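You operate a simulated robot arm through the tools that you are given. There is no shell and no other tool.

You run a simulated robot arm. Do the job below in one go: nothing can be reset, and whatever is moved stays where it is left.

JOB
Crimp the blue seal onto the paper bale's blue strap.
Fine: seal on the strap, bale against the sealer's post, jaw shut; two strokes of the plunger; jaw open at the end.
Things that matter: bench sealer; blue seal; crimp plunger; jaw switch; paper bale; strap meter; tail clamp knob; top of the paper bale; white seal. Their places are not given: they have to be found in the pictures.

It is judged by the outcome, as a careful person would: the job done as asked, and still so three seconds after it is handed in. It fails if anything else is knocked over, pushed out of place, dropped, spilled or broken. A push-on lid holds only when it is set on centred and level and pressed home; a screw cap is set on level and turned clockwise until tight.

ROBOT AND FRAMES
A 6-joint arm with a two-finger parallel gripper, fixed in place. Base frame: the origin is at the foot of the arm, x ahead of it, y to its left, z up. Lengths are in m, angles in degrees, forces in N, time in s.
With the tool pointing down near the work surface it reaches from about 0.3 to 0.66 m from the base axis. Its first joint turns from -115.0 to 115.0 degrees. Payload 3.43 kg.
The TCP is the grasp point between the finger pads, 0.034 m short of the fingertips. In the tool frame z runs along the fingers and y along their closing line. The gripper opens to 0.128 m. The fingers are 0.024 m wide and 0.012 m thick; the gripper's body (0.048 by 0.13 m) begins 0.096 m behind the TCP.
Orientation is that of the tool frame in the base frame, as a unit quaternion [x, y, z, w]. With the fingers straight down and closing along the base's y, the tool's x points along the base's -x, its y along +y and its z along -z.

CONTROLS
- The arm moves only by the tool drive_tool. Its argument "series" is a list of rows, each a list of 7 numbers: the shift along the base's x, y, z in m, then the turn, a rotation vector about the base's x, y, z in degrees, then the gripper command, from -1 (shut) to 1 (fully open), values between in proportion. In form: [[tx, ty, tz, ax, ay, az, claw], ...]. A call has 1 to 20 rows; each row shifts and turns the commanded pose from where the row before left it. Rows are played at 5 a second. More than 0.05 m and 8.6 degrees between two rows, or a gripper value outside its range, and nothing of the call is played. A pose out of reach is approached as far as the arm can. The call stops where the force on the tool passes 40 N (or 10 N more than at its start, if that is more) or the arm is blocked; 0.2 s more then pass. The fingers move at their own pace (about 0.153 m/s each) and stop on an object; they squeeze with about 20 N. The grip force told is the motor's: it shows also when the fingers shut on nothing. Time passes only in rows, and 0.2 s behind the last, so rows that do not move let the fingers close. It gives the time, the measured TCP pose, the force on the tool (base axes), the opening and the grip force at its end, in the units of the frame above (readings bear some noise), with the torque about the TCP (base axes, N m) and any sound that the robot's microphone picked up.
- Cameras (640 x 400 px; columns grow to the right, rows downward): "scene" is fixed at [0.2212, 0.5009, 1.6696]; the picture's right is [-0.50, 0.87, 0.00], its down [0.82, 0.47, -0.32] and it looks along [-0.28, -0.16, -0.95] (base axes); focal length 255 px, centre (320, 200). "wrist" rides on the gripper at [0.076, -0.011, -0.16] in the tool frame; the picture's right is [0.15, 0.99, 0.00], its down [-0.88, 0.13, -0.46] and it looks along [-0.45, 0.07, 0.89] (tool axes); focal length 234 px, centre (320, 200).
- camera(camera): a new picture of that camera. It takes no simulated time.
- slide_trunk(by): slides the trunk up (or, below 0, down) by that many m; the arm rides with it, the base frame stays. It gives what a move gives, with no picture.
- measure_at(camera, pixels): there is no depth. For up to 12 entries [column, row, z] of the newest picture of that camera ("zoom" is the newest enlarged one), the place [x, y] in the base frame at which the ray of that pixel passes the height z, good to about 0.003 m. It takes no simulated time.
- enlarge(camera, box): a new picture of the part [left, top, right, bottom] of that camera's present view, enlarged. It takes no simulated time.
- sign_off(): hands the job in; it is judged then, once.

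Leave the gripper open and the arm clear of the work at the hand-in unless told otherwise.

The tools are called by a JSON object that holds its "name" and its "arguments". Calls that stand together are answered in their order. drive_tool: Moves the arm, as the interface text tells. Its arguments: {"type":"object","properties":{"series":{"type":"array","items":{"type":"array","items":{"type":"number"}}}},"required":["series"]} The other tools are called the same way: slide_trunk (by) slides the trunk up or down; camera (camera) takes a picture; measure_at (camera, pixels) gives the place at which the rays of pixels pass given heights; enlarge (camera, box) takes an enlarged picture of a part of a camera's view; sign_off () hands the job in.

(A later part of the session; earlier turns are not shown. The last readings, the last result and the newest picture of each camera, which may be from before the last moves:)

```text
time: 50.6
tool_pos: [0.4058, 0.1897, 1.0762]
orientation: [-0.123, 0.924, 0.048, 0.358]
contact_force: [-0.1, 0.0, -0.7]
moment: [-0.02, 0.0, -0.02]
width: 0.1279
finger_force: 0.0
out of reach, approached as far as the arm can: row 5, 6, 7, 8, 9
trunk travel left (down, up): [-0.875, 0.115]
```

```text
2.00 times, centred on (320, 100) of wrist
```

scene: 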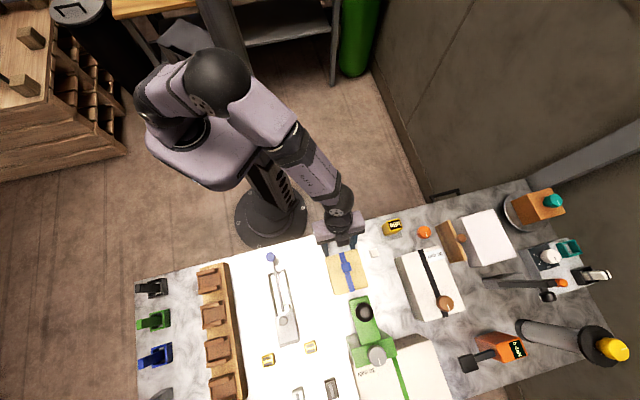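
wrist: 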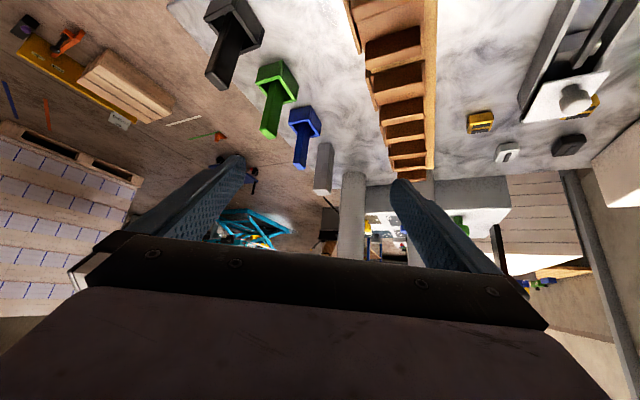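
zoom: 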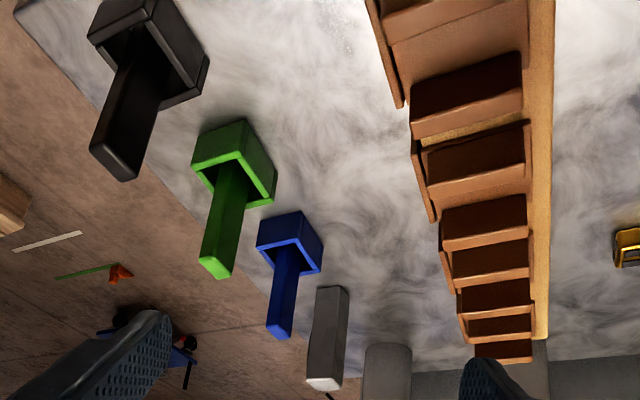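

Those are coloured strap holders, not switches. So the only candidate actuator on the sealer, besides the plunger, is the grey pointer dial on its post. I'll approach it with an outward tilt of about 42° for reach, starting from a waypoint well above the plunger.

{"name": "drive_tool", "arguments": {"series": [[-0.0202, 0.0383, 0.0104, 0, 0, 5.78, 1], [-0.0202, 0.0383, 0.0104, 0, 0, 5.78, 1], [-0.0202, 0.0383, 0.0104, 0, 0, 5.78, 1], [-0.0202, 0.0383, 0.0104, 0, 0, 5.78, 1], [-0.0202, 0.0383, 0.0104, 0, 0, 5.78, 1], [-0.0202, 0.0383, 0.0104, 0, 0, 5.78, 1], [-0.0202, 0.0383, 0.0104, 0, 0, 5.78, 1], [-0.0202, 0.0383, 0.0104, 0, 0, 5.78, 1], [-0.0202, 0.0383, 0.0104, 0, 0, 5.78, 1], [0, 0, 0, 0, 0, 0, 1]]}}

{"name": "camera", "arguments": {"camera": "wrist"}}

{"name": "enlarge", "arguments": {"camera": "wrist", "box": [240, 100, 400, 250]}}

```text
time: 52.8
tool_pos: [0.2221, 0.5318, 1.1687]
orientation: [-0.516, 0.777, 0.2, 0.301]
contact_force: [-1.0, -0.4, -0.1]
moment: [-0.03, 0.0, -0.02]
width: 0.1279
finger_force: 0.1
trunk travel left (down, up): [-0.875, 0.115]
```

```text
taken
```

wrist: 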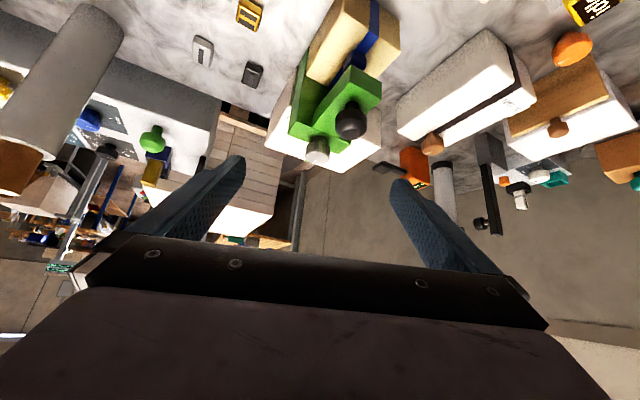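

```text
2.67 times, centred on (320, 175) of wrist
```

zoom: 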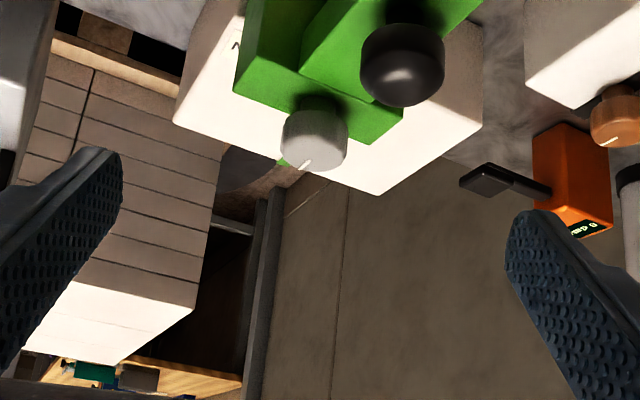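

Now I have a clear view of the dial at wrist (318,152) and the plunger at (351,121). I'll zoom closer to measure their heights.

{"name": "enlarge", "arguments": {"camera": "wrist", "box": [280, 90, 390, 175]}}

```text
4.71 times, centred on (335, 132) of wrist
```

zoom: 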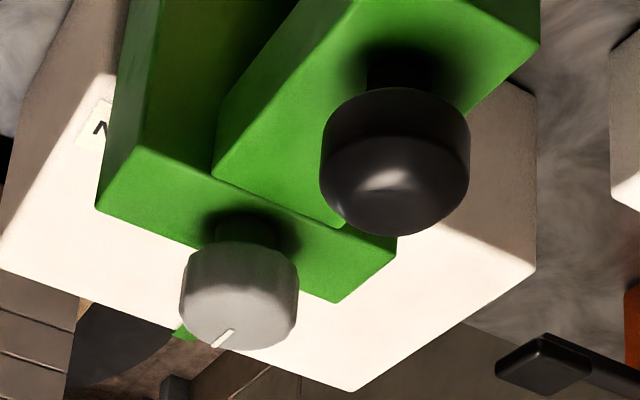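

I can see that the dial is a cap on a stem, about 41 mm across, and the plunger is a cap about 43 mm across. I'll triangulate the cap tops and the post-top corners against the scene camera.

{"name": "measure_at", "arguments": {"camera": "zoom", "pixels": [[240, 319, 1.03], [240, 319, 1.045], [240, 319, 1.06], [395, 187, 1.03], [395, 187, 1.045], [395, 187, 1.06], [96, 207, 1.0], [96, 207, 1.02], [340, 303, 1.0], [340, 303, 1.02], [247, 232, 1.01], [395, 72, 1.005]]}}

{"name": "measure_at", "arguments": {"camera": "scene", "pixels": [[377.8, 357.3, 1.03], [377.8, 357.3, 1.045], [377.8, 357.3, 1.06], [364.8, 313, 1.03], [364.8, 313, 1.045], [364.8, 313, 1.06], [356.1, 368, 1.0], [356.1, 368, 1.02], [397.6, 355.2, 1.0], [397.6, 355.2, 1.02]]}}

```text
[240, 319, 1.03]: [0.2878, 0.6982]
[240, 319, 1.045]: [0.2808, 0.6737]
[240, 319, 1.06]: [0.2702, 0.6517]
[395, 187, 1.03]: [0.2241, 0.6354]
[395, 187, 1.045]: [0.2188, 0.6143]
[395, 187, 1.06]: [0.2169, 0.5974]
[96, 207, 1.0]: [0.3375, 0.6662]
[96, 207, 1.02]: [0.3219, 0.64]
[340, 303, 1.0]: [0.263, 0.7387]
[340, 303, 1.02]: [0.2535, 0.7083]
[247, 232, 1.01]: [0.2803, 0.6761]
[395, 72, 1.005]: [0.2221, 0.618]
```

```text
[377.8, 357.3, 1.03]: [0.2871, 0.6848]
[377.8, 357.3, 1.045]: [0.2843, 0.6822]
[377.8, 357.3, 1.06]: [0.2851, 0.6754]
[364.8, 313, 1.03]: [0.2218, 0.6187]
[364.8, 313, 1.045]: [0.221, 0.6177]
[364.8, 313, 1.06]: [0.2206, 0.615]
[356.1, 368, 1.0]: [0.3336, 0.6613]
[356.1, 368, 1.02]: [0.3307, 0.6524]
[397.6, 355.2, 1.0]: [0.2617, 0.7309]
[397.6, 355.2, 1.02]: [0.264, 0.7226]
```

Results: the dial cap is centred at (0.2855, 0.683) with its top at 1.039. The plunger cap top is at (0.221, 0.618, 1.0425). The post and arm tops are at about 1.004. I'll set the fingers about 7 cm apart and move out above the dial at z≈1.10, checking that it is reachable.

{"name": "drive_tool", "arguments": {"series": [[0.0144, 0.0344, -0.01, 0, 0, 0, 0.15], [0.0144, 0.0344, -0.01, 0, 0, 0, 0.15], [0.0144, 0.0344, -0.01, 0, 0, 0, 0.15], [0.0144, 0.0344, -0.02, 0, 0, 0, 0.15], [0, 0, 0, 0, 0, 0, 0.15]]}}

{"name": "camera", "arguments": {"camera": "wrist"}}

{"name": "enlarge", "arguments": {"camera": "wrist", "box": [240, 100, 400, 250]}}

```text
time: 54.0
tool_pos: [0.2798, 0.6705, 1.1227]
orientation: [-0.516, 0.777, 0.199, 0.3]
contact_force: [0.0, -0.5, -0.2]
moment: [0.01, 0.0, 0.0]
width: 0.0734
finger_force: 0.0
trunk travel left (down, up): [-0.875, 0.115]
```

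```text
taken
```

wrist: 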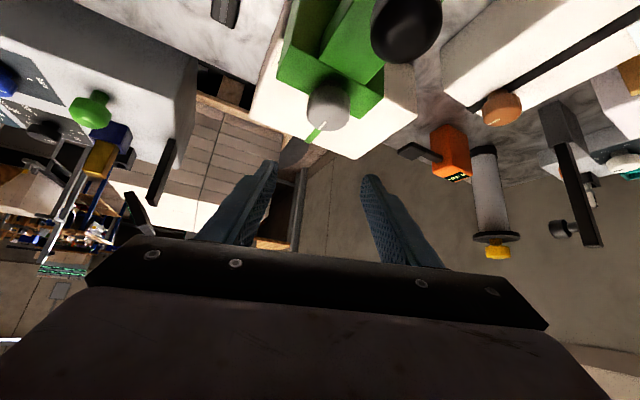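

```text
2.67 times, centred on (320, 175) of wrist
```

zoom: 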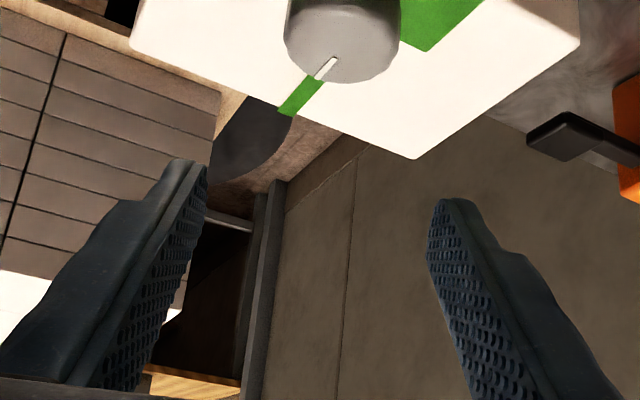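

The arm reaches it with no limit flagged. I'll descend to TCP z≈1.075 and check the alignment.

{"name": "drive_tool", "arguments": {"series": [[0, 0, -0.025, 0, 0, 0, 0.15], [0, 0, -0.022, 0, 0, 0, 0.15], [0, 0, 0, 0, 0, 0, 0.15]]}}

{"name": "enlarge", "arguments": {"camera": "wrist", "box": [240, 100, 400, 250]}}

{"name": "enlarge", "arguments": {"camera": "scene", "box": [325, 290, 435, 390]}}

```text
time: 54.8
tool_pos: [0.2785, 0.6704, 1.0752]
orientation: [-0.515, 0.778, 0.199, 0.3]
contact_force: [-0.2, -0.1, -0.7]
moment: [0.03, 0.01, 0.04]
width: 0.0736
finger_force: 0.1
trunk travel left (down, up): [-0.875, 0.115]
```

```text
2.67 times, centred on (320, 175) of wrist
```

zoom: 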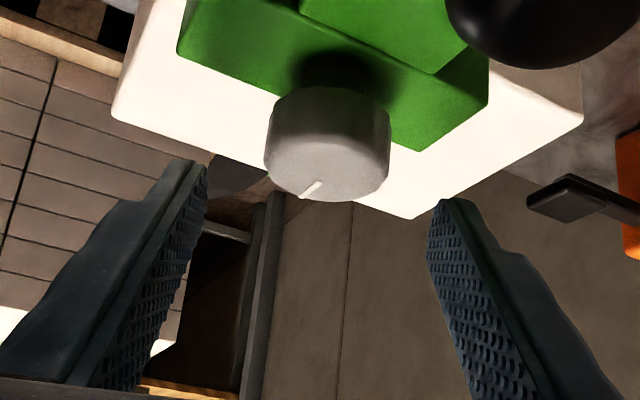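

```text
4.00 times, centred on (380, 340) of scene
```

zoom: 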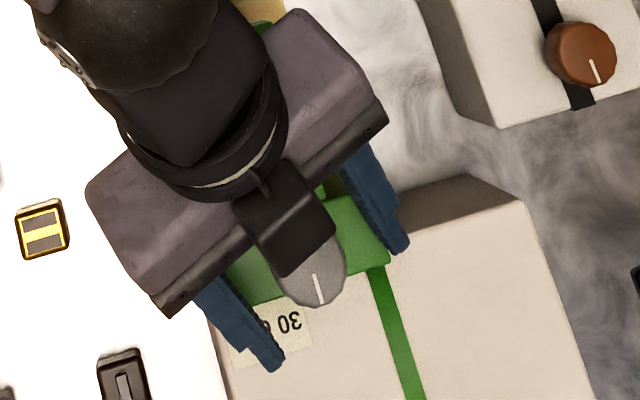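

The fingers straddle the dial, which is about 2–3 mm right of centre. I'll nudge sideways and descend to TCP z≈1.049, so the pads cover the cap.

{"name": "drive_tool", "arguments": {"series": [[-0.0018, 0.0012, -0.013, 0, 0, 0, 0.15], [0, 0, -0.013, 0, 0, 0, 0.15], [0, 0, 0, 0, 0, 0, 0.15]]}}

{"name": "enlarge", "arguments": {"camera": "wrist", "box": [240, 100, 400, 250]}}

```text
time: 55.6
tool_pos: [0.2774, 0.6716, 1.0475]
orientation: [-0.516, 0.777, 0.2, 0.3]
contact_force: [0.7, -0.5, 0.6]
moment: [-0.05, 0.02, -0.04]
width: 0.0737
finger_force: 0.0
trunk travel left (down, up): [-0.875, 0.115]
```

```text
2.67 times, centred on (320, 175) of wrist
```

zoom: 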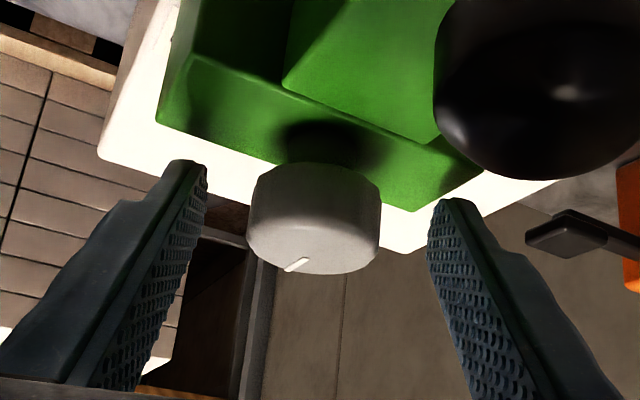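

The dial is centred between the pads. I'll close on it gently.

{"name": "drive_tool", "arguments": {"series": [[0, 0, 0, 0, 0, 0, -0.2], [0, 0, 0, 0, 0, 0, -0.4], [0, 0, 0, 0, 0, 0, -1], [0, 0, 0, 0, 0, 0, -1]]}}

{"name": "enlarge", "arguments": {"camera": "wrist", "box": [240, 100, 400, 250]}}

```text
time: 56.6
tool_pos: [0.2798, 0.6705, 1.0492]
orientation: [-0.515, 0.778, 0.199, 0.3]
contact_force: [7.2, -3.1, 0.1]
moment: [-0.12, -0.29, -0.02]
width: 0.0398
finger_force: 45.0
trunk travel left (down, up): [-0.875, 0.115]
```

```text
2.67 times, centred on (320, 175) of wrist
```

zoom: 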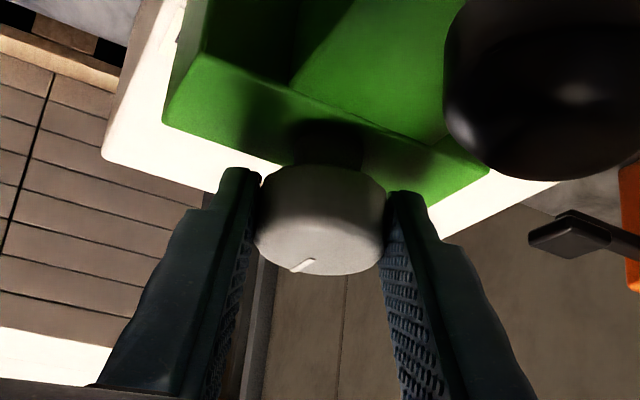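

I have the dial gripped at 39.8 mm. There is a 7 N side load from my nudge, so I'll take that back out, and then try turning clockwise about the dial's axis by 12° to feel what happens.

{"name": "drive_tool", "arguments": {"series": [[0.002, -0.0011, 0, 0, 0, 0, -1], [-0.0013, 0.0007, 0, 0, 0, -6, -1], [-0.0012, 0.0008, 0, 0, 0, -6, -1], [0, 0, 0, 0, 0, 0, -1]]}}

{"name": "enlarge", "arguments": {"camera": "wrist", "box": [240, 100, 400, 250]}}

{"name": "enlarge", "arguments": {"camera": "scene", "box": [325, 290, 435, 390]}}

{"name": "enlarge", "arguments": {"camera": "scene", "box": [355, 210, 445, 270]}}

```text
time: 57.6
tool_pos: [0.2772, 0.6718, 1.048]
orientation: [-0.432, 0.826, 0.168, 0.32]
contact_force: [4.0, 0.2, 7.3]
moment: [-0.79, 0.19, -0.04]
width: 0.0398
finger_force: 45.4
trunk travel left (down, up): [-0.875, 0.115]
```

```text
2.67 times, centred on (320, 175) of wrist
```

zoom: 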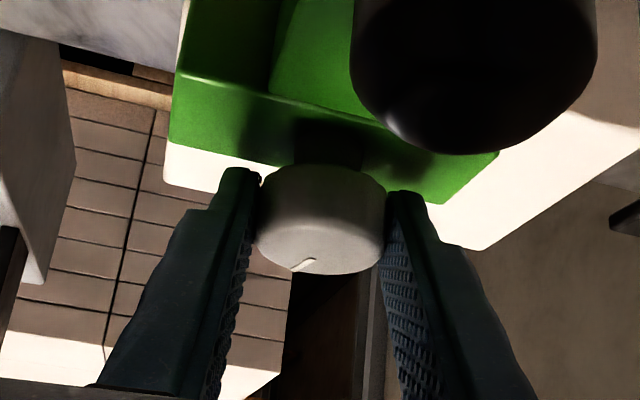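

```text
4.00 times, centred on (380, 340) of scene
```

zoom: 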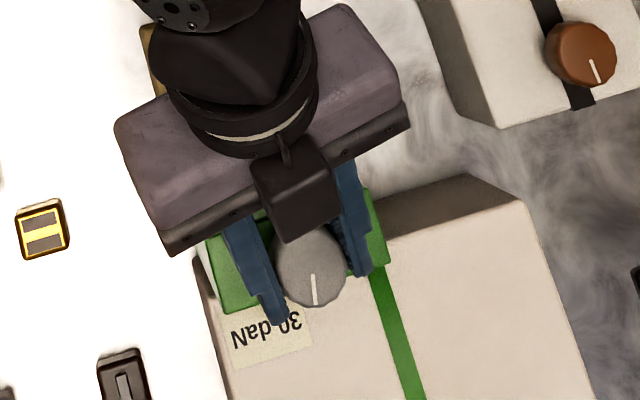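

```text
6.67 times, centred on (400, 240) of scene
```

zoom: 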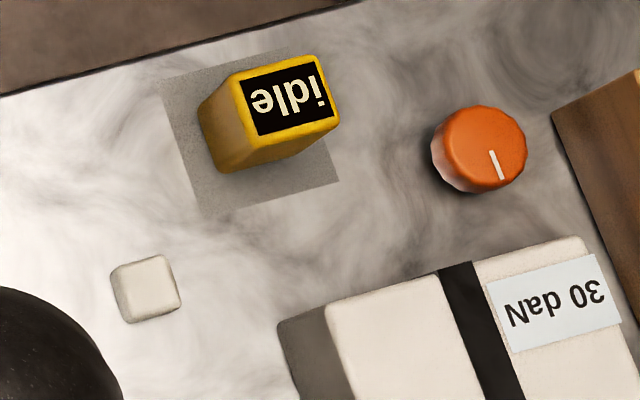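

The dial turns freely with the gripper: the pointer moved about 12° clockwise with negligible torque, and the meter still reads "idle". I'll continue clockwise another 24°, easing up 1 mm.

{"name": "drive_tool", "arguments": {"series": [[-0.0011, 0.0009, 0.001, 0, 0, -6, -1], [-0.001, 0.001, 0, 0, 0, -6, -1], [-0.0009, 0.0011, 0, 0, 0, -6, -1], [-0.0008, 0.0012, 0, 0, 0, -6, -1], [0, 0, 0, 0, 0, 0, -1]]}}

{"name": "enlarge", "arguments": {"camera": "scene", "box": [325, 290, 435, 390]}}

{"name": "enlarge", "arguments": {"camera": "scene", "box": [355, 210, 445, 270]}}

```text
time: 58.8
tool_pos: [0.276, 0.6747, 1.0477]
orientation: [-0.25, 0.899, 0.096, 0.348]
contact_force: [9.0, -1.9, 6.8]
moment: [-0.53, -0.12, -0.06]
width: 0.0395
finger_force: 45.0
trunk travel left (down, up): [-0.875, 0.115]
```

```text
4.00 times, centred on (380, 340) of scene
```

zoom: 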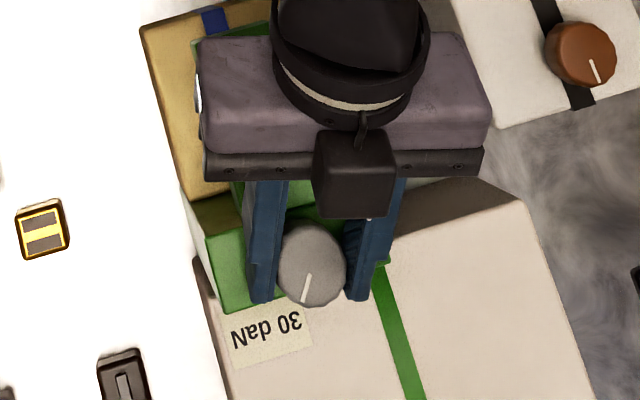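

```text
6.67 times, centred on (400, 240) of scene
```

zoom: 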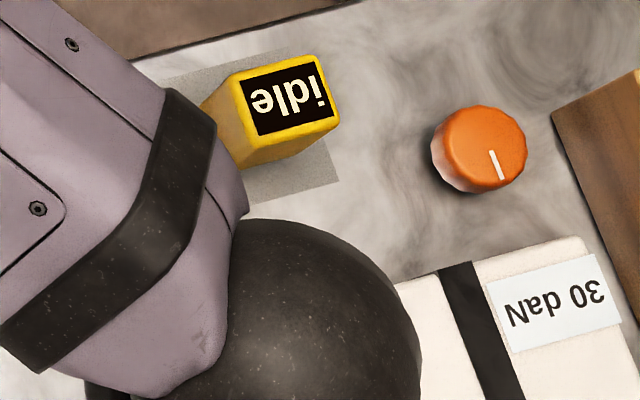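

No stop yet at about 36° clockwise, and no sound. I'll continue another 12°, trimming out the side load.

{"name": "drive_tool", "arguments": {"series": [[0.001, 0.0012, 0, 0, 0, -6, -1], [-0.0005, 0.0013, 0, 0, 0, -6, -1], [0, 0, 0, 0, 0, 0, -1]]}}

{"name": "enlarge", "arguments": {"camera": "scene", "box": [325, 290, 435, 390]}}

{"name": "enlarge", "arguments": {"camera": "wrist", "box": [240, 100, 400, 250]}}

```text
time: 59.4
tool_pos: [0.2719, 0.6743, 1.0471]
orientation: [-0.181, 0.912, 0.081, 0.358]
contact_force: [7.6, 19.0, -9.3]
moment: [-0.06, -0.96, 0.19]
width: 0.0396
finger_force: 45.3
out of reach, approached as far as the arm can: row 1, 2
trunk travel left (down, up): [-0.875, 0.115]
stopped in row 2: the force on the tool passed its limit at 45 N (the readings are from after the stop); the commanded pose is now the measured one
```

```text
4.00 times, centred on (380, 340) of scene
```

zoom: 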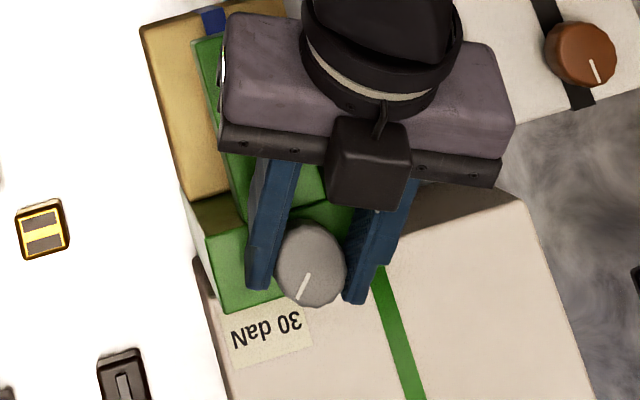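

```text
2.67 times, centred on (320, 175) of wrist
```

zoom: 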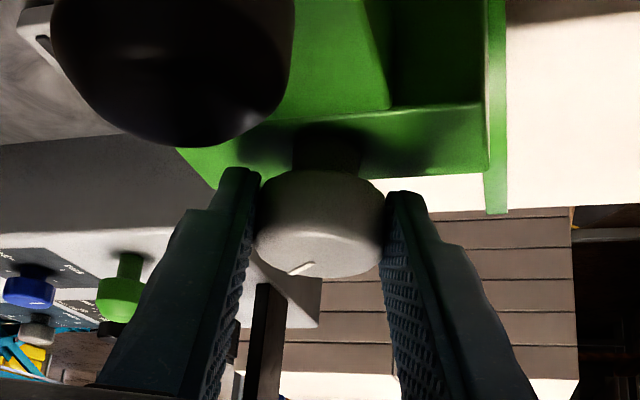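

The arm hit its reach limit there, not a dial stop. The dial is now about 42° clockwise of its start. I'll release, rise, and check the state.

{"name": "drive_tool", "arguments": {"series": [[0, 0, 0, 0, 0, 0, -0.2], [0, 0, 0, 0, 0, 0, 0.15], [0, 0, 0.02, 0, 0, 0, 0.15], [0, 0, 0.03, 0, 0, 0, 0.15], [-0.015, -0.03, 0.03, 0, 0, 0, 0.15], [-0.015, -0.03, 0.02, 0, 0, 0, 0.15], [0, 0, 0, 0, 0, 0, 0.15]]}}

{"name": "enlarge", "arguments": {"camera": "scene", "box": [325, 290, 435, 390]}}

{"name": "enlarge", "arguments": {"camera": "scene", "box": [355, 210, 445, 270]}}

```text
time: 61.0
tool_pos: [0.2366, 0.6035, 1.1509]
orientation: [-0.18, 0.912, 0.082, 0.359]
contact_force: [0.3, -0.5, 0.5]
moment: [-0.01, 0.03, -0.05]
width: 0.0734
finger_force: 0.1
out of reach, approached as far as the arm can: row 4
trunk travel left (down, up): [-0.875, 0.115]
```

```text
4.00 times, centred on (380, 340) of scene
```

zoom: 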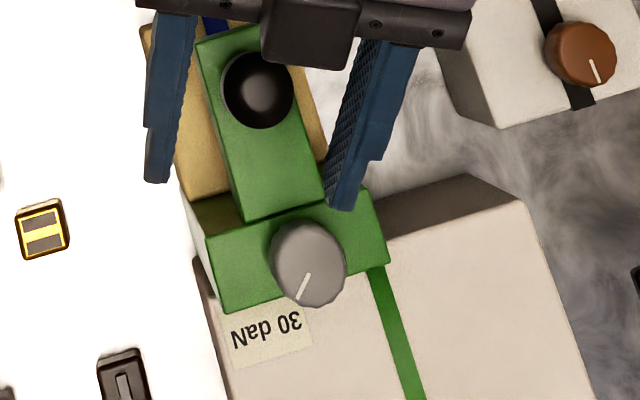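

```text
6.67 times, centred on (400, 240) of scene
```

zoom: 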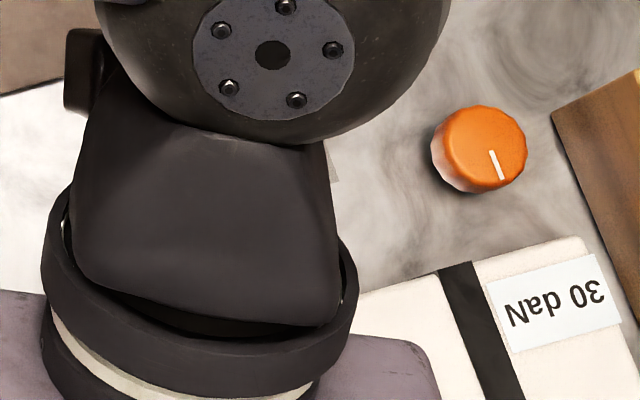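

The pointer stays at its new position, about 44° clockwise, and the bale is undisturbed. I'll regrip from the other side of the radial direction (tool azimuth about 97°) to keep turning clockwise. First I'll rotate the tool at a safe height.

{"name": "drive_tool", "arguments": {"series": [[-0.005, -0.01, 0.005, 0, 0, 7.3, 0.15], [-0.005, -0.01, 0.005, 0, 0, 7.3, 0.15], [-0.005, -0.01, 0, 0, 0, 7.3, 0.15], [0, 0, 0, 0, 0, 7.3, 0.15], [0, 0, 0, 0, 0, 7.3, 0.15], [0, 0, 0, 0, 0, 7.3, 0.15], [0, 0, 0, 0, 0, 7.3, 0.15], [0, 0, 0, 0, 0, 7.3, 0.15], [0.005, 0, 0, 0, 0, 7.3, 0.15], [0.005, 0.005, 0, 0, 0, 7.3, 0.15], [0, 0, 0, 0, 0, 0, 0.15]]}}

{"name": "enlarge", "arguments": {"camera": "wrist", "box": [200, 80, 440, 250]}}

{"name": "enlarge", "arguments": {"camera": "scene", "box": [355, 210, 445, 270]}}

```text
time: 63.4
tool_pos: [0.2341, 0.5772, 1.161]
orientation: [0.687, -0.627, -0.279, -0.239]
contact_force: [0.6, -0.8, -0.9]
moment: [-0.02, 0.03, -0.02]
width: 0.0738
finger_force: 0.1
trunk travel left (down, up): [-0.875, 0.115]
```

```text
2.35 times, centred on (320, 165) of wrist
```

zoom: 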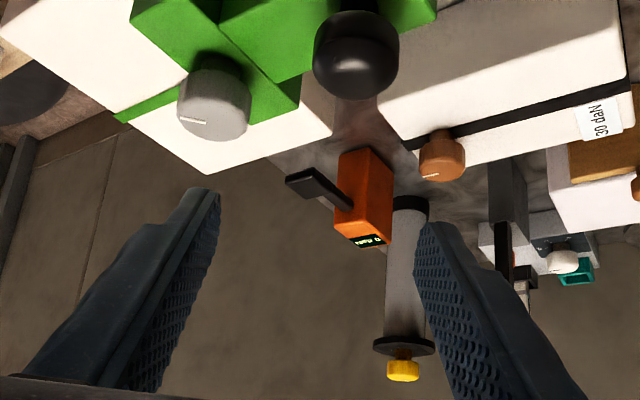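

```text
6.67 times, centred on (400, 240) of scene
```

zoom: 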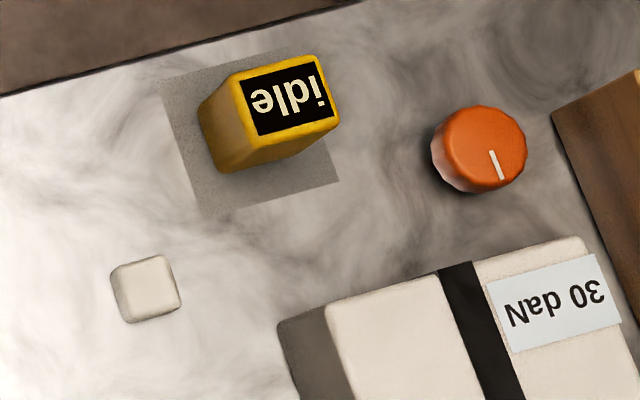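

The meter is unchanged at "idle". I'll move over the dial with this orientation and come down to grip height.

{"name": "drive_tool", "arguments": {"series": [[0.0177, 0.0307, -0.01, 0, 0, 0, 0.15], [0.0177, 0.0307, -0.015, 0, 0, 0, 0.15], [0.0177, 0.0308, -0.016, 0, 0, 0, 0.15], [0, 0, -0.025, 0, 0, 0, 0.15], [0, 0, -0.02, 0, 0, 0, 0.15], [0, 0, 0, 0, 0, 0, 0.15]]}}

{"name": "enlarge", "arguments": {"camera": "wrist", "box": [240, 100, 400, 250]}}

{"name": "enlarge", "arguments": {"camera": "scene", "box": [325, 290, 435, 390]}}

```text
time: 64.8
tool_pos: [0.2876, 0.6699, 1.0755]
orientation: [0.687, -0.627, -0.279, -0.239]
contact_force: [-0.6, 0.5, 0.3]
moment: [0.01, 0.01, 0.01]
width: 0.0736
finger_force: 0.2
trunk travel left (down, up): [-0.875, 0.115]
```

```text
2.67 times, centred on (320, 175) of wrist
```

zoom: 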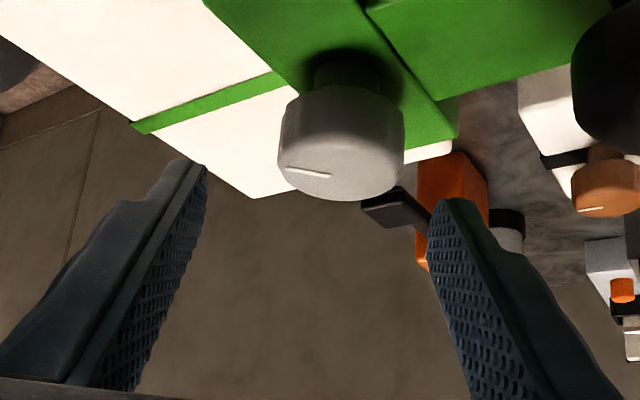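

```text
4.00 times, centred on (380, 340) of scene
```

zoom: 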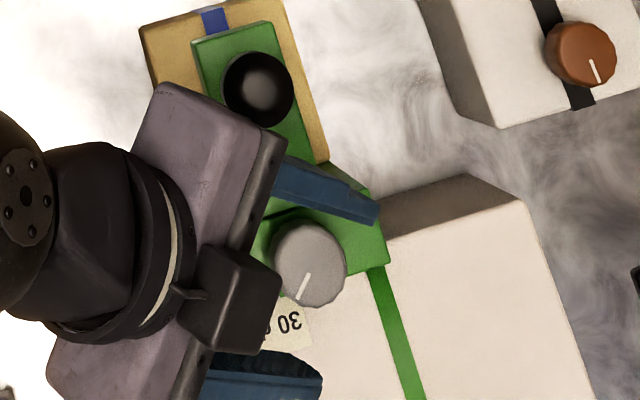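

In this view the dial is about 4 mm to the right of the finger centre, so its axis must be nearer (0.283, 0.678). I'll shift by (−3.6, −1.3) mm and descend to grip height.

{"name": "drive_tool", "arguments": {"series": [[-0.0036, -0.0013, -0.013, 0, 0, 0, 0.15], [0, 0, -0.013, 0, 0, 0, 0.15], [0, 0, 0, 0, 0, 0, 0.15]]}}

{"name": "enlarge", "arguments": {"camera": "wrist", "box": [240, 100, 400, 250]}}

```text
time: 65.6
tool_pos: [0.284, 0.6682, 1.0481]
orientation: [0.686, -0.627, -0.279, -0.24]
contact_force: [0.6, 0.0, -0.6]
moment: [0.02, -0.02, 0.03]
width: 0.0739
finger_force: 0.0
trunk travel left (down, up): [-0.875, 0.115]
```

```text
2.67 times, centred on (320, 175) of wrist
```

zoom: 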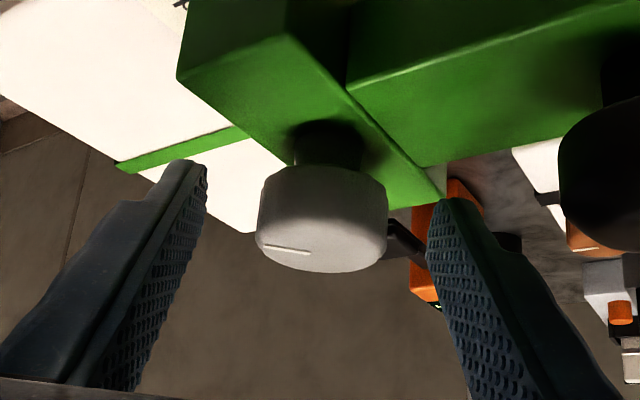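

The dial is centred. I'll close and turn clockwise a further 24°.

{"name": "drive_tool", "arguments": {"series": [[0, 0, 0, 0, 0, 0, -0.3], [0, 0, 0, 0, 0, 0, -1], [0, 0, 0, 0, 0, 0, -1], [-0.0011, -0.0001, 0, 0, 0, -6, -1], [-0.0011, 0.0001, 0, 0, 0, -6, -1], [-0.0011, 0.0002, 0, 0, 0, -6, -1], [-0.001, 0.0003, 0, 0, 0, -6, -1], [0, 0, 0, 0, 0, 0, -1]]}}

{"name": "enlarge", "arguments": {"camera": "wrist", "box": [240, 100, 400, 250]}}

{"name": "enlarge", "arguments": {"camera": "scene", "box": [325, 290, 435, 390]}}

```text
time: 67.4
tool_pos: [0.2805, 0.6688, 1.0497]
orientation: [-0.542, 0.755, 0.222, 0.294]
contact_force: [-1.2, -0.8, 1.4]
moment: [-0.77, -1.4, 0.01]
width: 0.0395
finger_force: 45.1
trunk travel left (down, up): [-0.875, 0.115]
```

```text
2.67 times, centred on (320, 175) of wrist
```

zoom: 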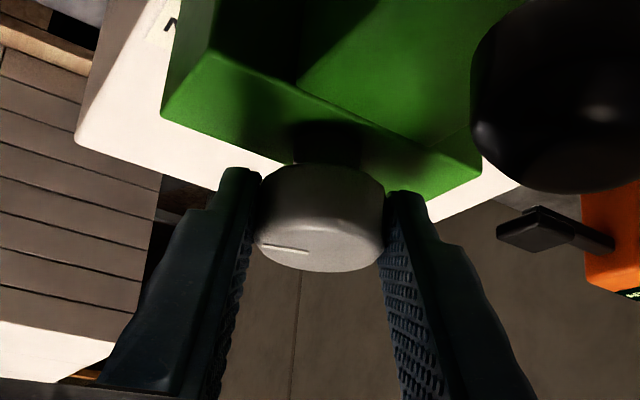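

```text
4.00 times, centred on (380, 340) of scene
```

zoom: 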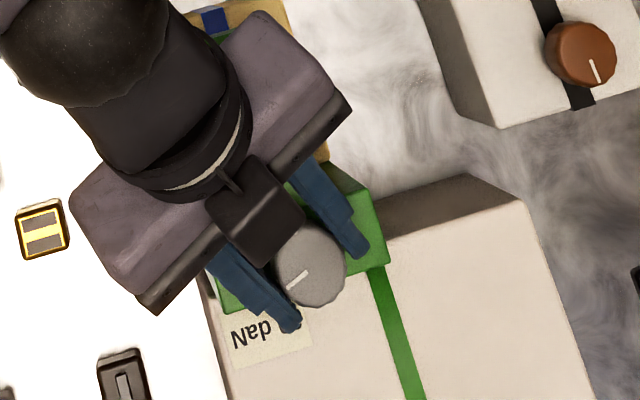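

It's still turning freely, at about 68° clockwise. I'll continue another 24°.

{"name": "drive_tool", "arguments": {"series": [[-0.001, 0.0004, 0, 0, 0, -6, -1], [-0.001, 0.0005, 0, 0, 0, -6, -1], [-0.0009, 0.0006, 0, 0, 0, -6, -1], [-0.0009, 0.0007, 0, 0, 0, -6, -1], [0, 0, 0, 0, 0, 0, -1]]}}

{"name": "enlarge", "arguments": {"camera": "wrist", "box": [240, 100, 400, 250]}}

{"name": "enlarge", "arguments": {"camera": "scene", "box": [325, 290, 435, 390]}}

{"name": "enlarge", "arguments": {"camera": "scene", "box": [355, 210, 445, 270]}}

```text
time: 68.6
tool_pos: [0.2776, 0.6733, 1.0492]
orientation: [-0.372, 0.852, 0.157, 0.334]
contact_force: [4.7, -0.7, 3.6]
moment: [-0.25, -1.57, 0.58]
width: 0.0399
finger_force: 45.0
trunk travel left (down, up): [-0.875, 0.115]
```

```text
2.67 times, centred on (320, 175) of wrist
```

zoom: 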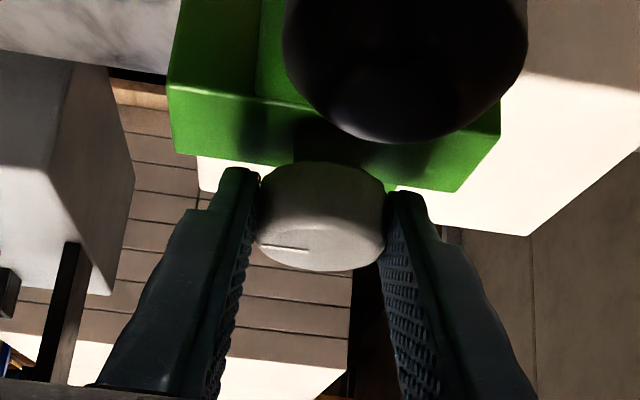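

```text
4.00 times, centred on (380, 340) of scene
```

zoom: 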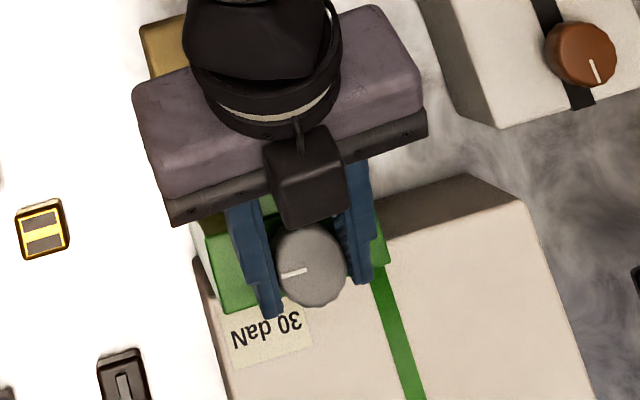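

```text
6.67 times, centred on (400, 240) of scene
```

zoom: 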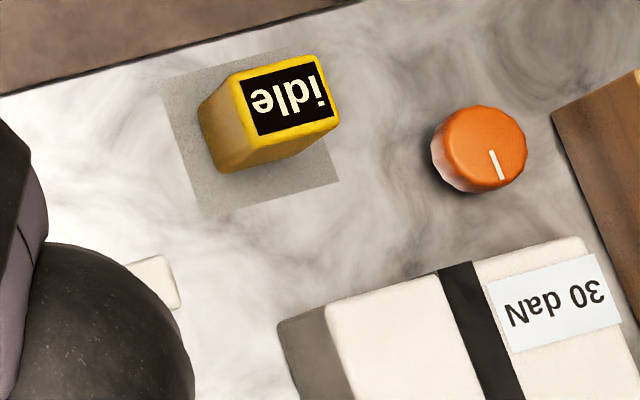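

A torque of +0.58 N·m now resists, and the pointer has turned about 90°, so I've reached an end stop. A quarter-turn travel with a stop fits a two-position switch. I'll release, rise clear and look for any change on the sealer.

{"name": "drive_tool", "arguments": {"series": [[0, 0, 0, 0, 0, 0, -0.2], [0, 0, 0, 0, 0, 0, 0.15], [0, 0, 0.025, 0, 0, 0, 0.15], [0, 0, 0.035, 0, 0, 0, 0.15], [-0.02, -0.03, 0.03, 0, 0, 0, 0.15], [-0.02, -0.03, 0.02, 0, 0, 0, 0.15], [-0.02, -0.03, 0.0, 0, 0, 0, 0.15], [0, 0, 0, 0, 0, 0, 0.15]]}}

{"name": "enlarge", "arguments": {"camera": "scene", "box": [325, 290, 435, 390]}}

{"name": "camera", "arguments": {"camera": "wrist"}}

{"name": "camera", "arguments": {"camera": "scene"}}

```text
time: 70.4
tool_pos: [0.2164, 0.5813, 1.1592]
orientation: [-0.372, 0.852, 0.156, 0.333]
contact_force: [0.7, 0.8, -0.1]
moment: [-0.01, 0.0, 0.01]
width: 0.0739
finger_force: 0.0
trunk travel left (down, up): [-0.875, 0.115]
```

```text
4.00 times, centred on (380, 340) of scene
```

zoom: 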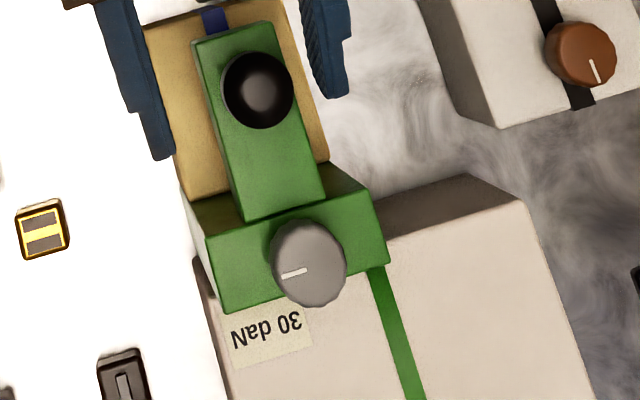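

```text
taken
```

wrist: 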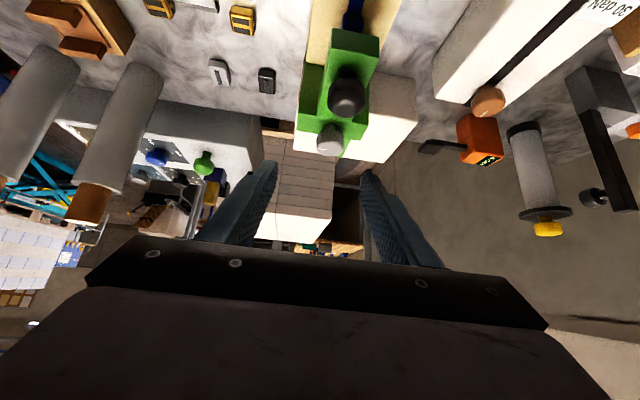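

```text
taken
```

scene: 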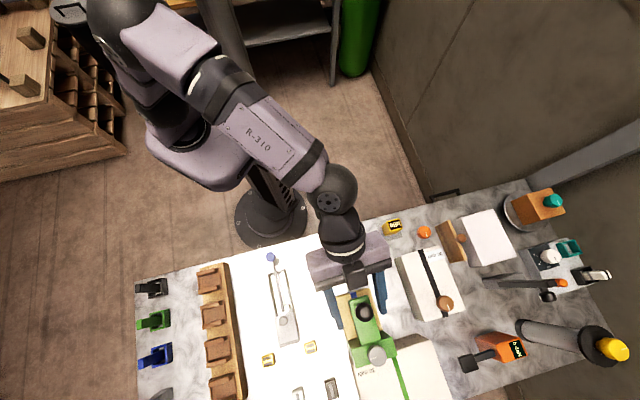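

The dial holds at the quarter turn. I'll zoom on the meter and on the sealer for any sign of the jaw.

{"name": "enlarge", "arguments": {"camera": "scene", "box": [355, 210, 445, 270]}}

{"name": "enlarge", "arguments": {"camera": "wrist", "box": [260, 0, 420, 180]}}

```text
6.67 times, centred on (400, 240) of scene
```

zoom: 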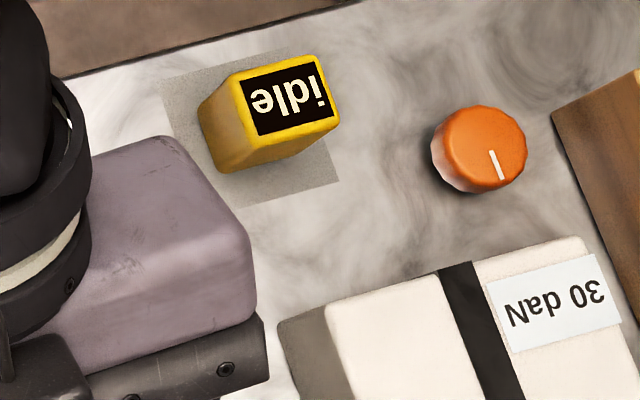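

```text
2.22 times, centred on (340, 90) of wrist
```

zoom: 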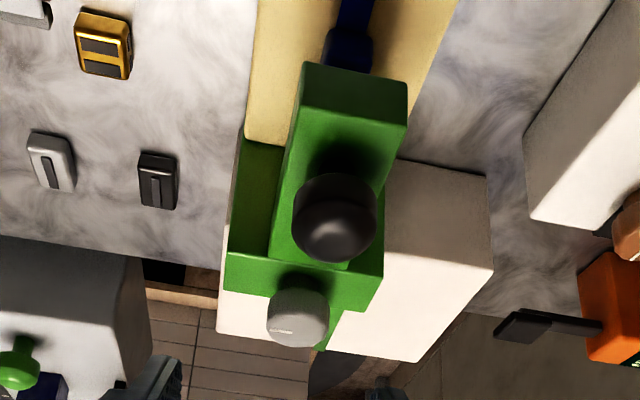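

The meter still shows "idle". I'll look at the seal and under the arm from the front at a low angle, to see whether anything like a jaw has moved and that the seal is still in place.

{"name": "drive_tool", "arguments": {"series": [[-0.03, -0.022, -0.01, 0, 0, 2, -1], [-0.03, -0.022, -0.02, 0, 0, 0, -1], [-0.03, -0.022, -0.03, 0, 0, 0, -1], [-0.03, -0.022, -0.03, 0, 0, 0, -1], [-0.03, -0.022, -0.03, 0, 0, 0, 1], [0, 0, 0, 0, 0, 0, 1]]}}

{"name": "camera", "arguments": {"camera": "wrist"}}

{"name": "enlarge", "arguments": {"camera": "wrist", "box": [260, 110, 380, 240]}}

```text
time: 71.8
tool_pos: [0.0638, 0.4711, 1.0371]
orientation: [-0.388, 0.845, 0.164, 0.329]
contact_force: [-0.3, 0.6, -0.2]
moment: [0.05, 0.04, 0.02]
width: 0.128
finger_force: 0.1
trunk travel left (down, up): [-0.875, 0.115]
```

```text
taken
```

wrist: 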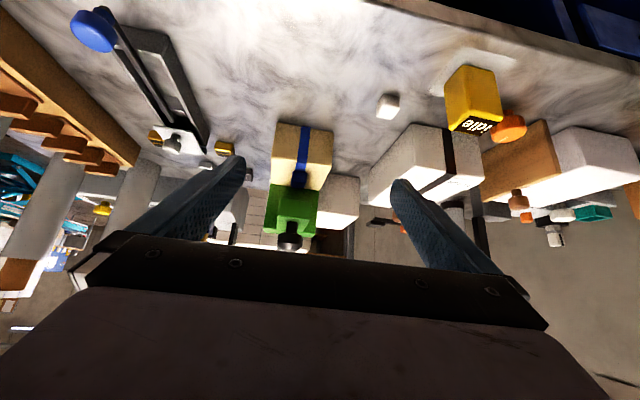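

```text
3.08 times, centred on (320, 175) of wrist
```

zoom: 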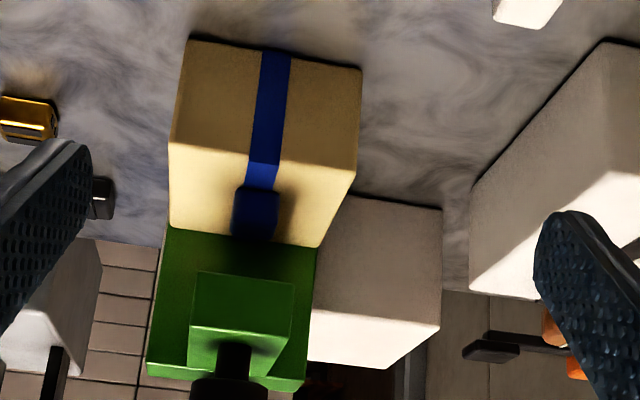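

There's no visible jaw part; the seal is centred on the strap under the arm, and the bale is flat against the post. With the sealer's own switch turned over, I'll now line up the closed fingertips above the plunger cap at about (0.2195, 0.615), tool tilted about 30°, staying at z≈1.13 for now.

{"name": "drive_tool", "arguments": {"series": [[0.0, 0.0, 0.04, 0, 0, 7.5, -1], [0.0, 0.0, 0.04, 0, 0, 7.5, -1], [0.03, 0.028, 0.01, -5.95, 2.65, 0, -1], [0.03, 0.028, 0.01, -5.95, 2.65, 0, -1], [0.031, 0.027, 0, 0, 0, 0, -1], [0.031, 0.027, 0, 0, 0, 0, -1], [0.031, 0.028, 0, 0, 0, 0, -1], [0, 0, 0, 0, 0, 0, -1]]}}

{"name": "camera", "arguments": {"camera": "wrist"}}

{"name": "enlarge", "arguments": {"camera": "wrist", "box": [240, 80, 400, 240]}}

{"name": "enlarge", "arguments": {"camera": "scene", "box": [325, 270, 435, 370]}}

```text
time: 73.6
tool_pos: [0.2169, 0.6099, 1.1375]
orientation: [-0.513, 0.818, 0.145, 0.217]
contact_force: [-0.4, 0.5, 0.8]
moment: [0.04, -0.01, 0.0]
width: 0.0
finger_force: 20.1
trunk travel left (down, up): [-0.875, 0.115]
```

```text
taken
```

wrist: 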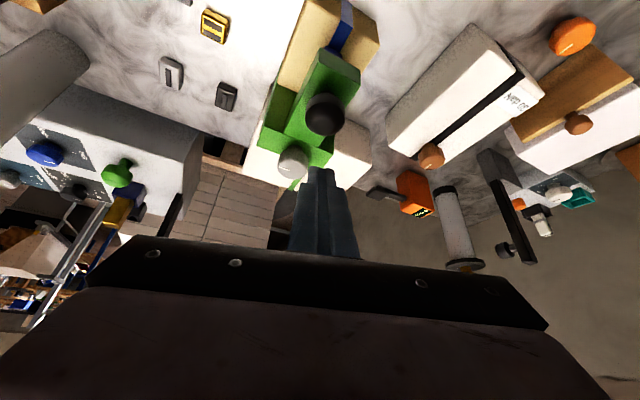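

```text
2.50 times, centred on (320, 160) of wrist
```

zoom: 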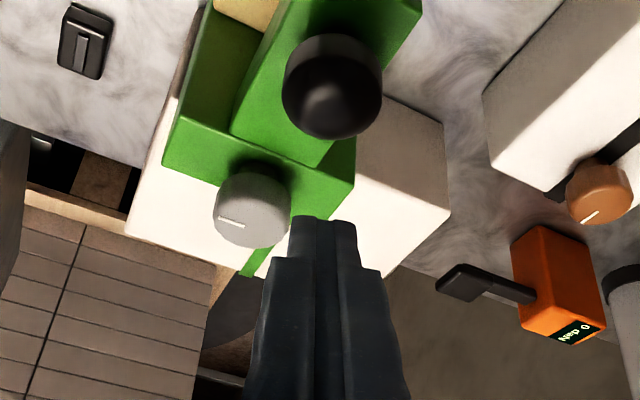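

```text
4.00 times, centred on (380, 320) of scene
```

zoom: 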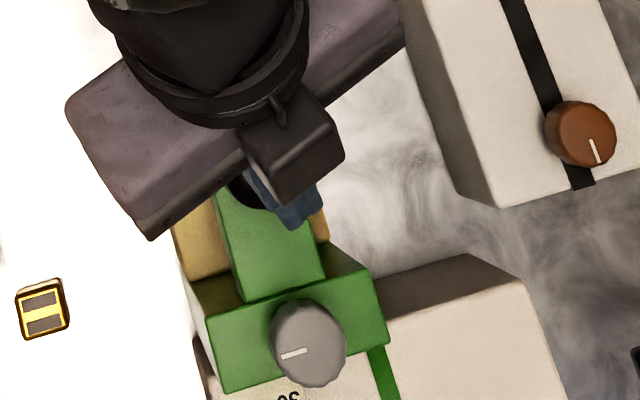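

The dial still reads the quarter turn. I'll descend to TCP z≈1.092, so the tips are about 1.5 cm above the cap, and check the alignment.

{"name": "drive_tool", "arguments": {"series": [[0, 0, -0.025, 0, 0, 0, -1], [0, 0, -0.02, 0, 0, 0, -1], [0, 0, 0, 0, 0, 0, -1]]}}

{"name": "enlarge", "arguments": {"camera": "wrist", "box": [260, 100, 380, 220]}}

{"name": "enlarge", "arguments": {"camera": "scene", "box": [340, 285, 410, 345]}}

```text
time: 74.4
tool_pos: [0.2177, 0.6095, 1.0905]
orientation: [-0.513, 0.818, 0.145, 0.216]
contact_force: [0.0, -0.6, 0.1]
moment: [0.0, 0.01, 0.01]
width: 0.0004
finger_force: 19.8
trunk travel left (down, up): [-0.875, 0.115]
```

```text
3.33 times, centred on (320, 160) of wrist
```

zoom: 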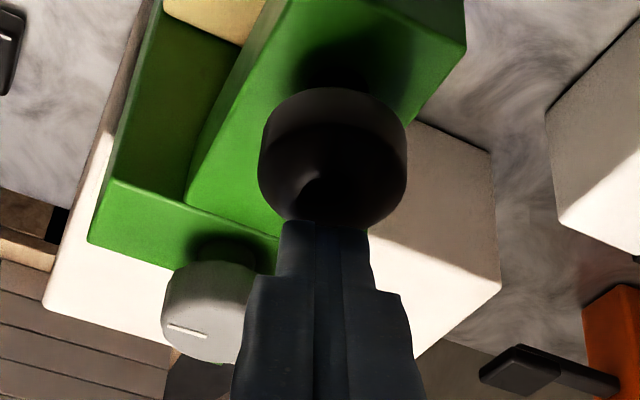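

```text
6.67 times, centred on (375, 315) of scene
```

zoom: 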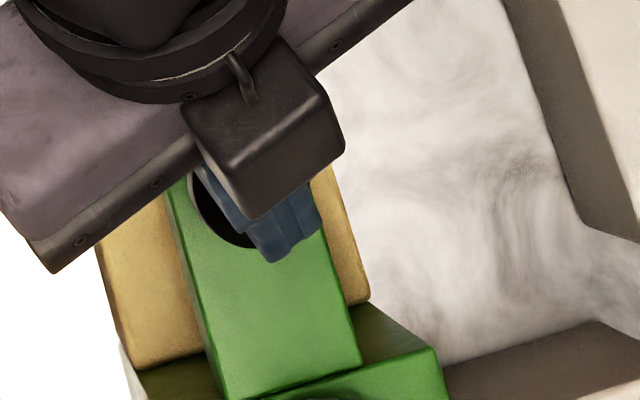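

The tips line up with the cap's centre. I'll go down in small steps to feel contact with the plunger.

{"name": "drive_tool", "arguments": {"series": [[-0.0008, 0.0004, -0.004, 0, 0, 0, -1], [0, 0, -0.004, 0, 0, 0, -1], [0, 0, -0.003, 0, 0, 0, -1], [0, 0, 0, 0, 0, 0, -1]]}}

```text
time: 75.4
tool_pos: [0.2172, 0.6113, 1.082]
orientation: [-0.513, 0.818, 0.145, 0.217]
contact_force: [0.8, -0.2, 4.7]
moment: [0.04, -0.07, -0.02]
width: 0.0
finger_force: 20.1
trunk travel left (down, up): [-0.875, 0.115]
```

Contact: 4.7 N at TCP 1.082. Now I'll press the first stroke in small steps, watching the force and any sound.

{"name": "drive_tool", "arguments": {"series": [[0, 0, -0.003, 0, 0, 0, -1], [0, 0, -0.003, 0, 0, 0, -1], [0, 0, -0.003, 0, 0, 0, -1], [0, 0, 0, 0, 0, 0, -1]]}}

```text
time: 76.4
tool_pos: [0.2176, 0.6105, 1.0745]
orientation: [-0.512, 0.818, 0.145, 0.218]
contact_force: [0.9, 0.1, 10.1]
moment: [0.07, -0.04, -0.01]
width: 0.0001
finger_force: 20.0
trunk travel left (down, up): [-0.875, 0.115]
```

The plunger is sprung: 10 N at about 8 mm of travel. I'll continue pressing.

{"name": "drive_tool", "arguments": {"series": [[0, 0, -0.003, 0, 0, 0, -1], [0, 0, -0.003, 0, 0, 0, -1], [0, 0, -0.003, 0, 0, 0, -1], [0, 0, 0, 0, 0, 0, -1]]}}

{"name": "enlarge", "arguments": {"camera": "wrist", "box": [260, 100, 380, 220]}}

```text
time: 77.4
tool_pos: [0.2154, 0.6096, 1.0721]
orientation: [-0.512, 0.816, 0.149, 0.222]
contact_force: [0.6, -2.8, 30.0]
moment: [0.11, -0.15, -0.02]
width: 0.0001
finger_force: 19.7
trunk travel left (down, up): [-0.875, 0.115]
```

```text
3.33 times, centred on (320, 160) of wrist
```

zoom: 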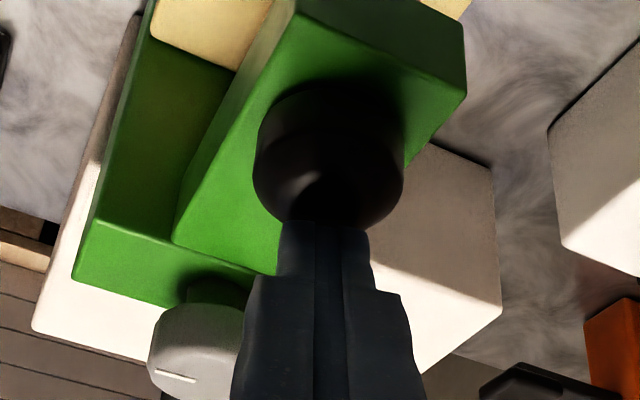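

The plunger bottomed out: the force rose to 30 N with no more travel, for about 10 mm of stroke. I'll release it fully and look at the meter and the plunger.

{"name": "drive_tool", "arguments": {"series": [[0, 0, 0.008, 0, 0, 0, -1], [0, 0, 0.01, 0, 0, 0, -1], [0, 0, 0.01, 0, 0, 0, -1], [0, 0, 0.01, 0, 0, 0, -1], [0, 0, 0, 0, 0, 0, -1]]}}

{"name": "enlarge", "arguments": {"camera": "wrist", "box": [240, 80, 400, 240]}}

{"name": "enlarge", "arguments": {"camera": "scene", "box": [355, 210, 445, 270]}}

{"name": "enlarge", "arguments": {"camera": "scene", "box": [325, 270, 435, 370]}}

```text
time: 78.6
tool_pos: [0.2178, 0.6112, 1.1015]
orientation: [-0.513, 0.818, 0.143, 0.216]
contact_force: [-0.5, -0.6, -0.4]
moment: [0.0, 0.05, -0.01]
width: 0.0002
finger_force: 20.2
trunk travel left (down, up): [-0.875, 0.115]
```

```text
2.50 times, centred on (320, 160) of wrist
```

zoom: 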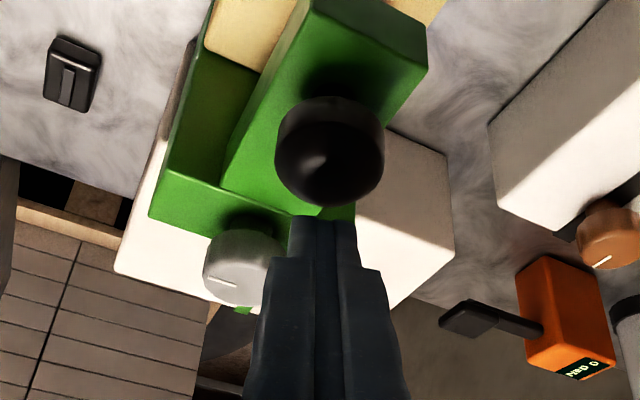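

```text
6.67 times, centred on (400, 240) of scene
```

zoom: 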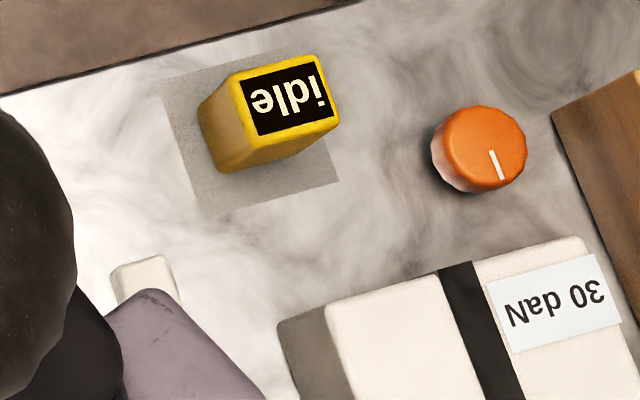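

```text
4.00 times, centred on (380, 320) of scene
```

zoom: 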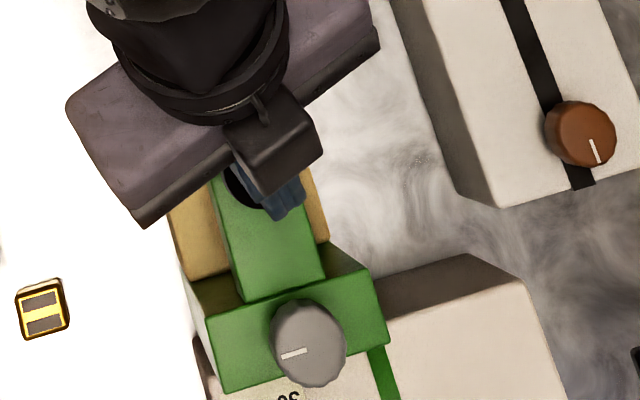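

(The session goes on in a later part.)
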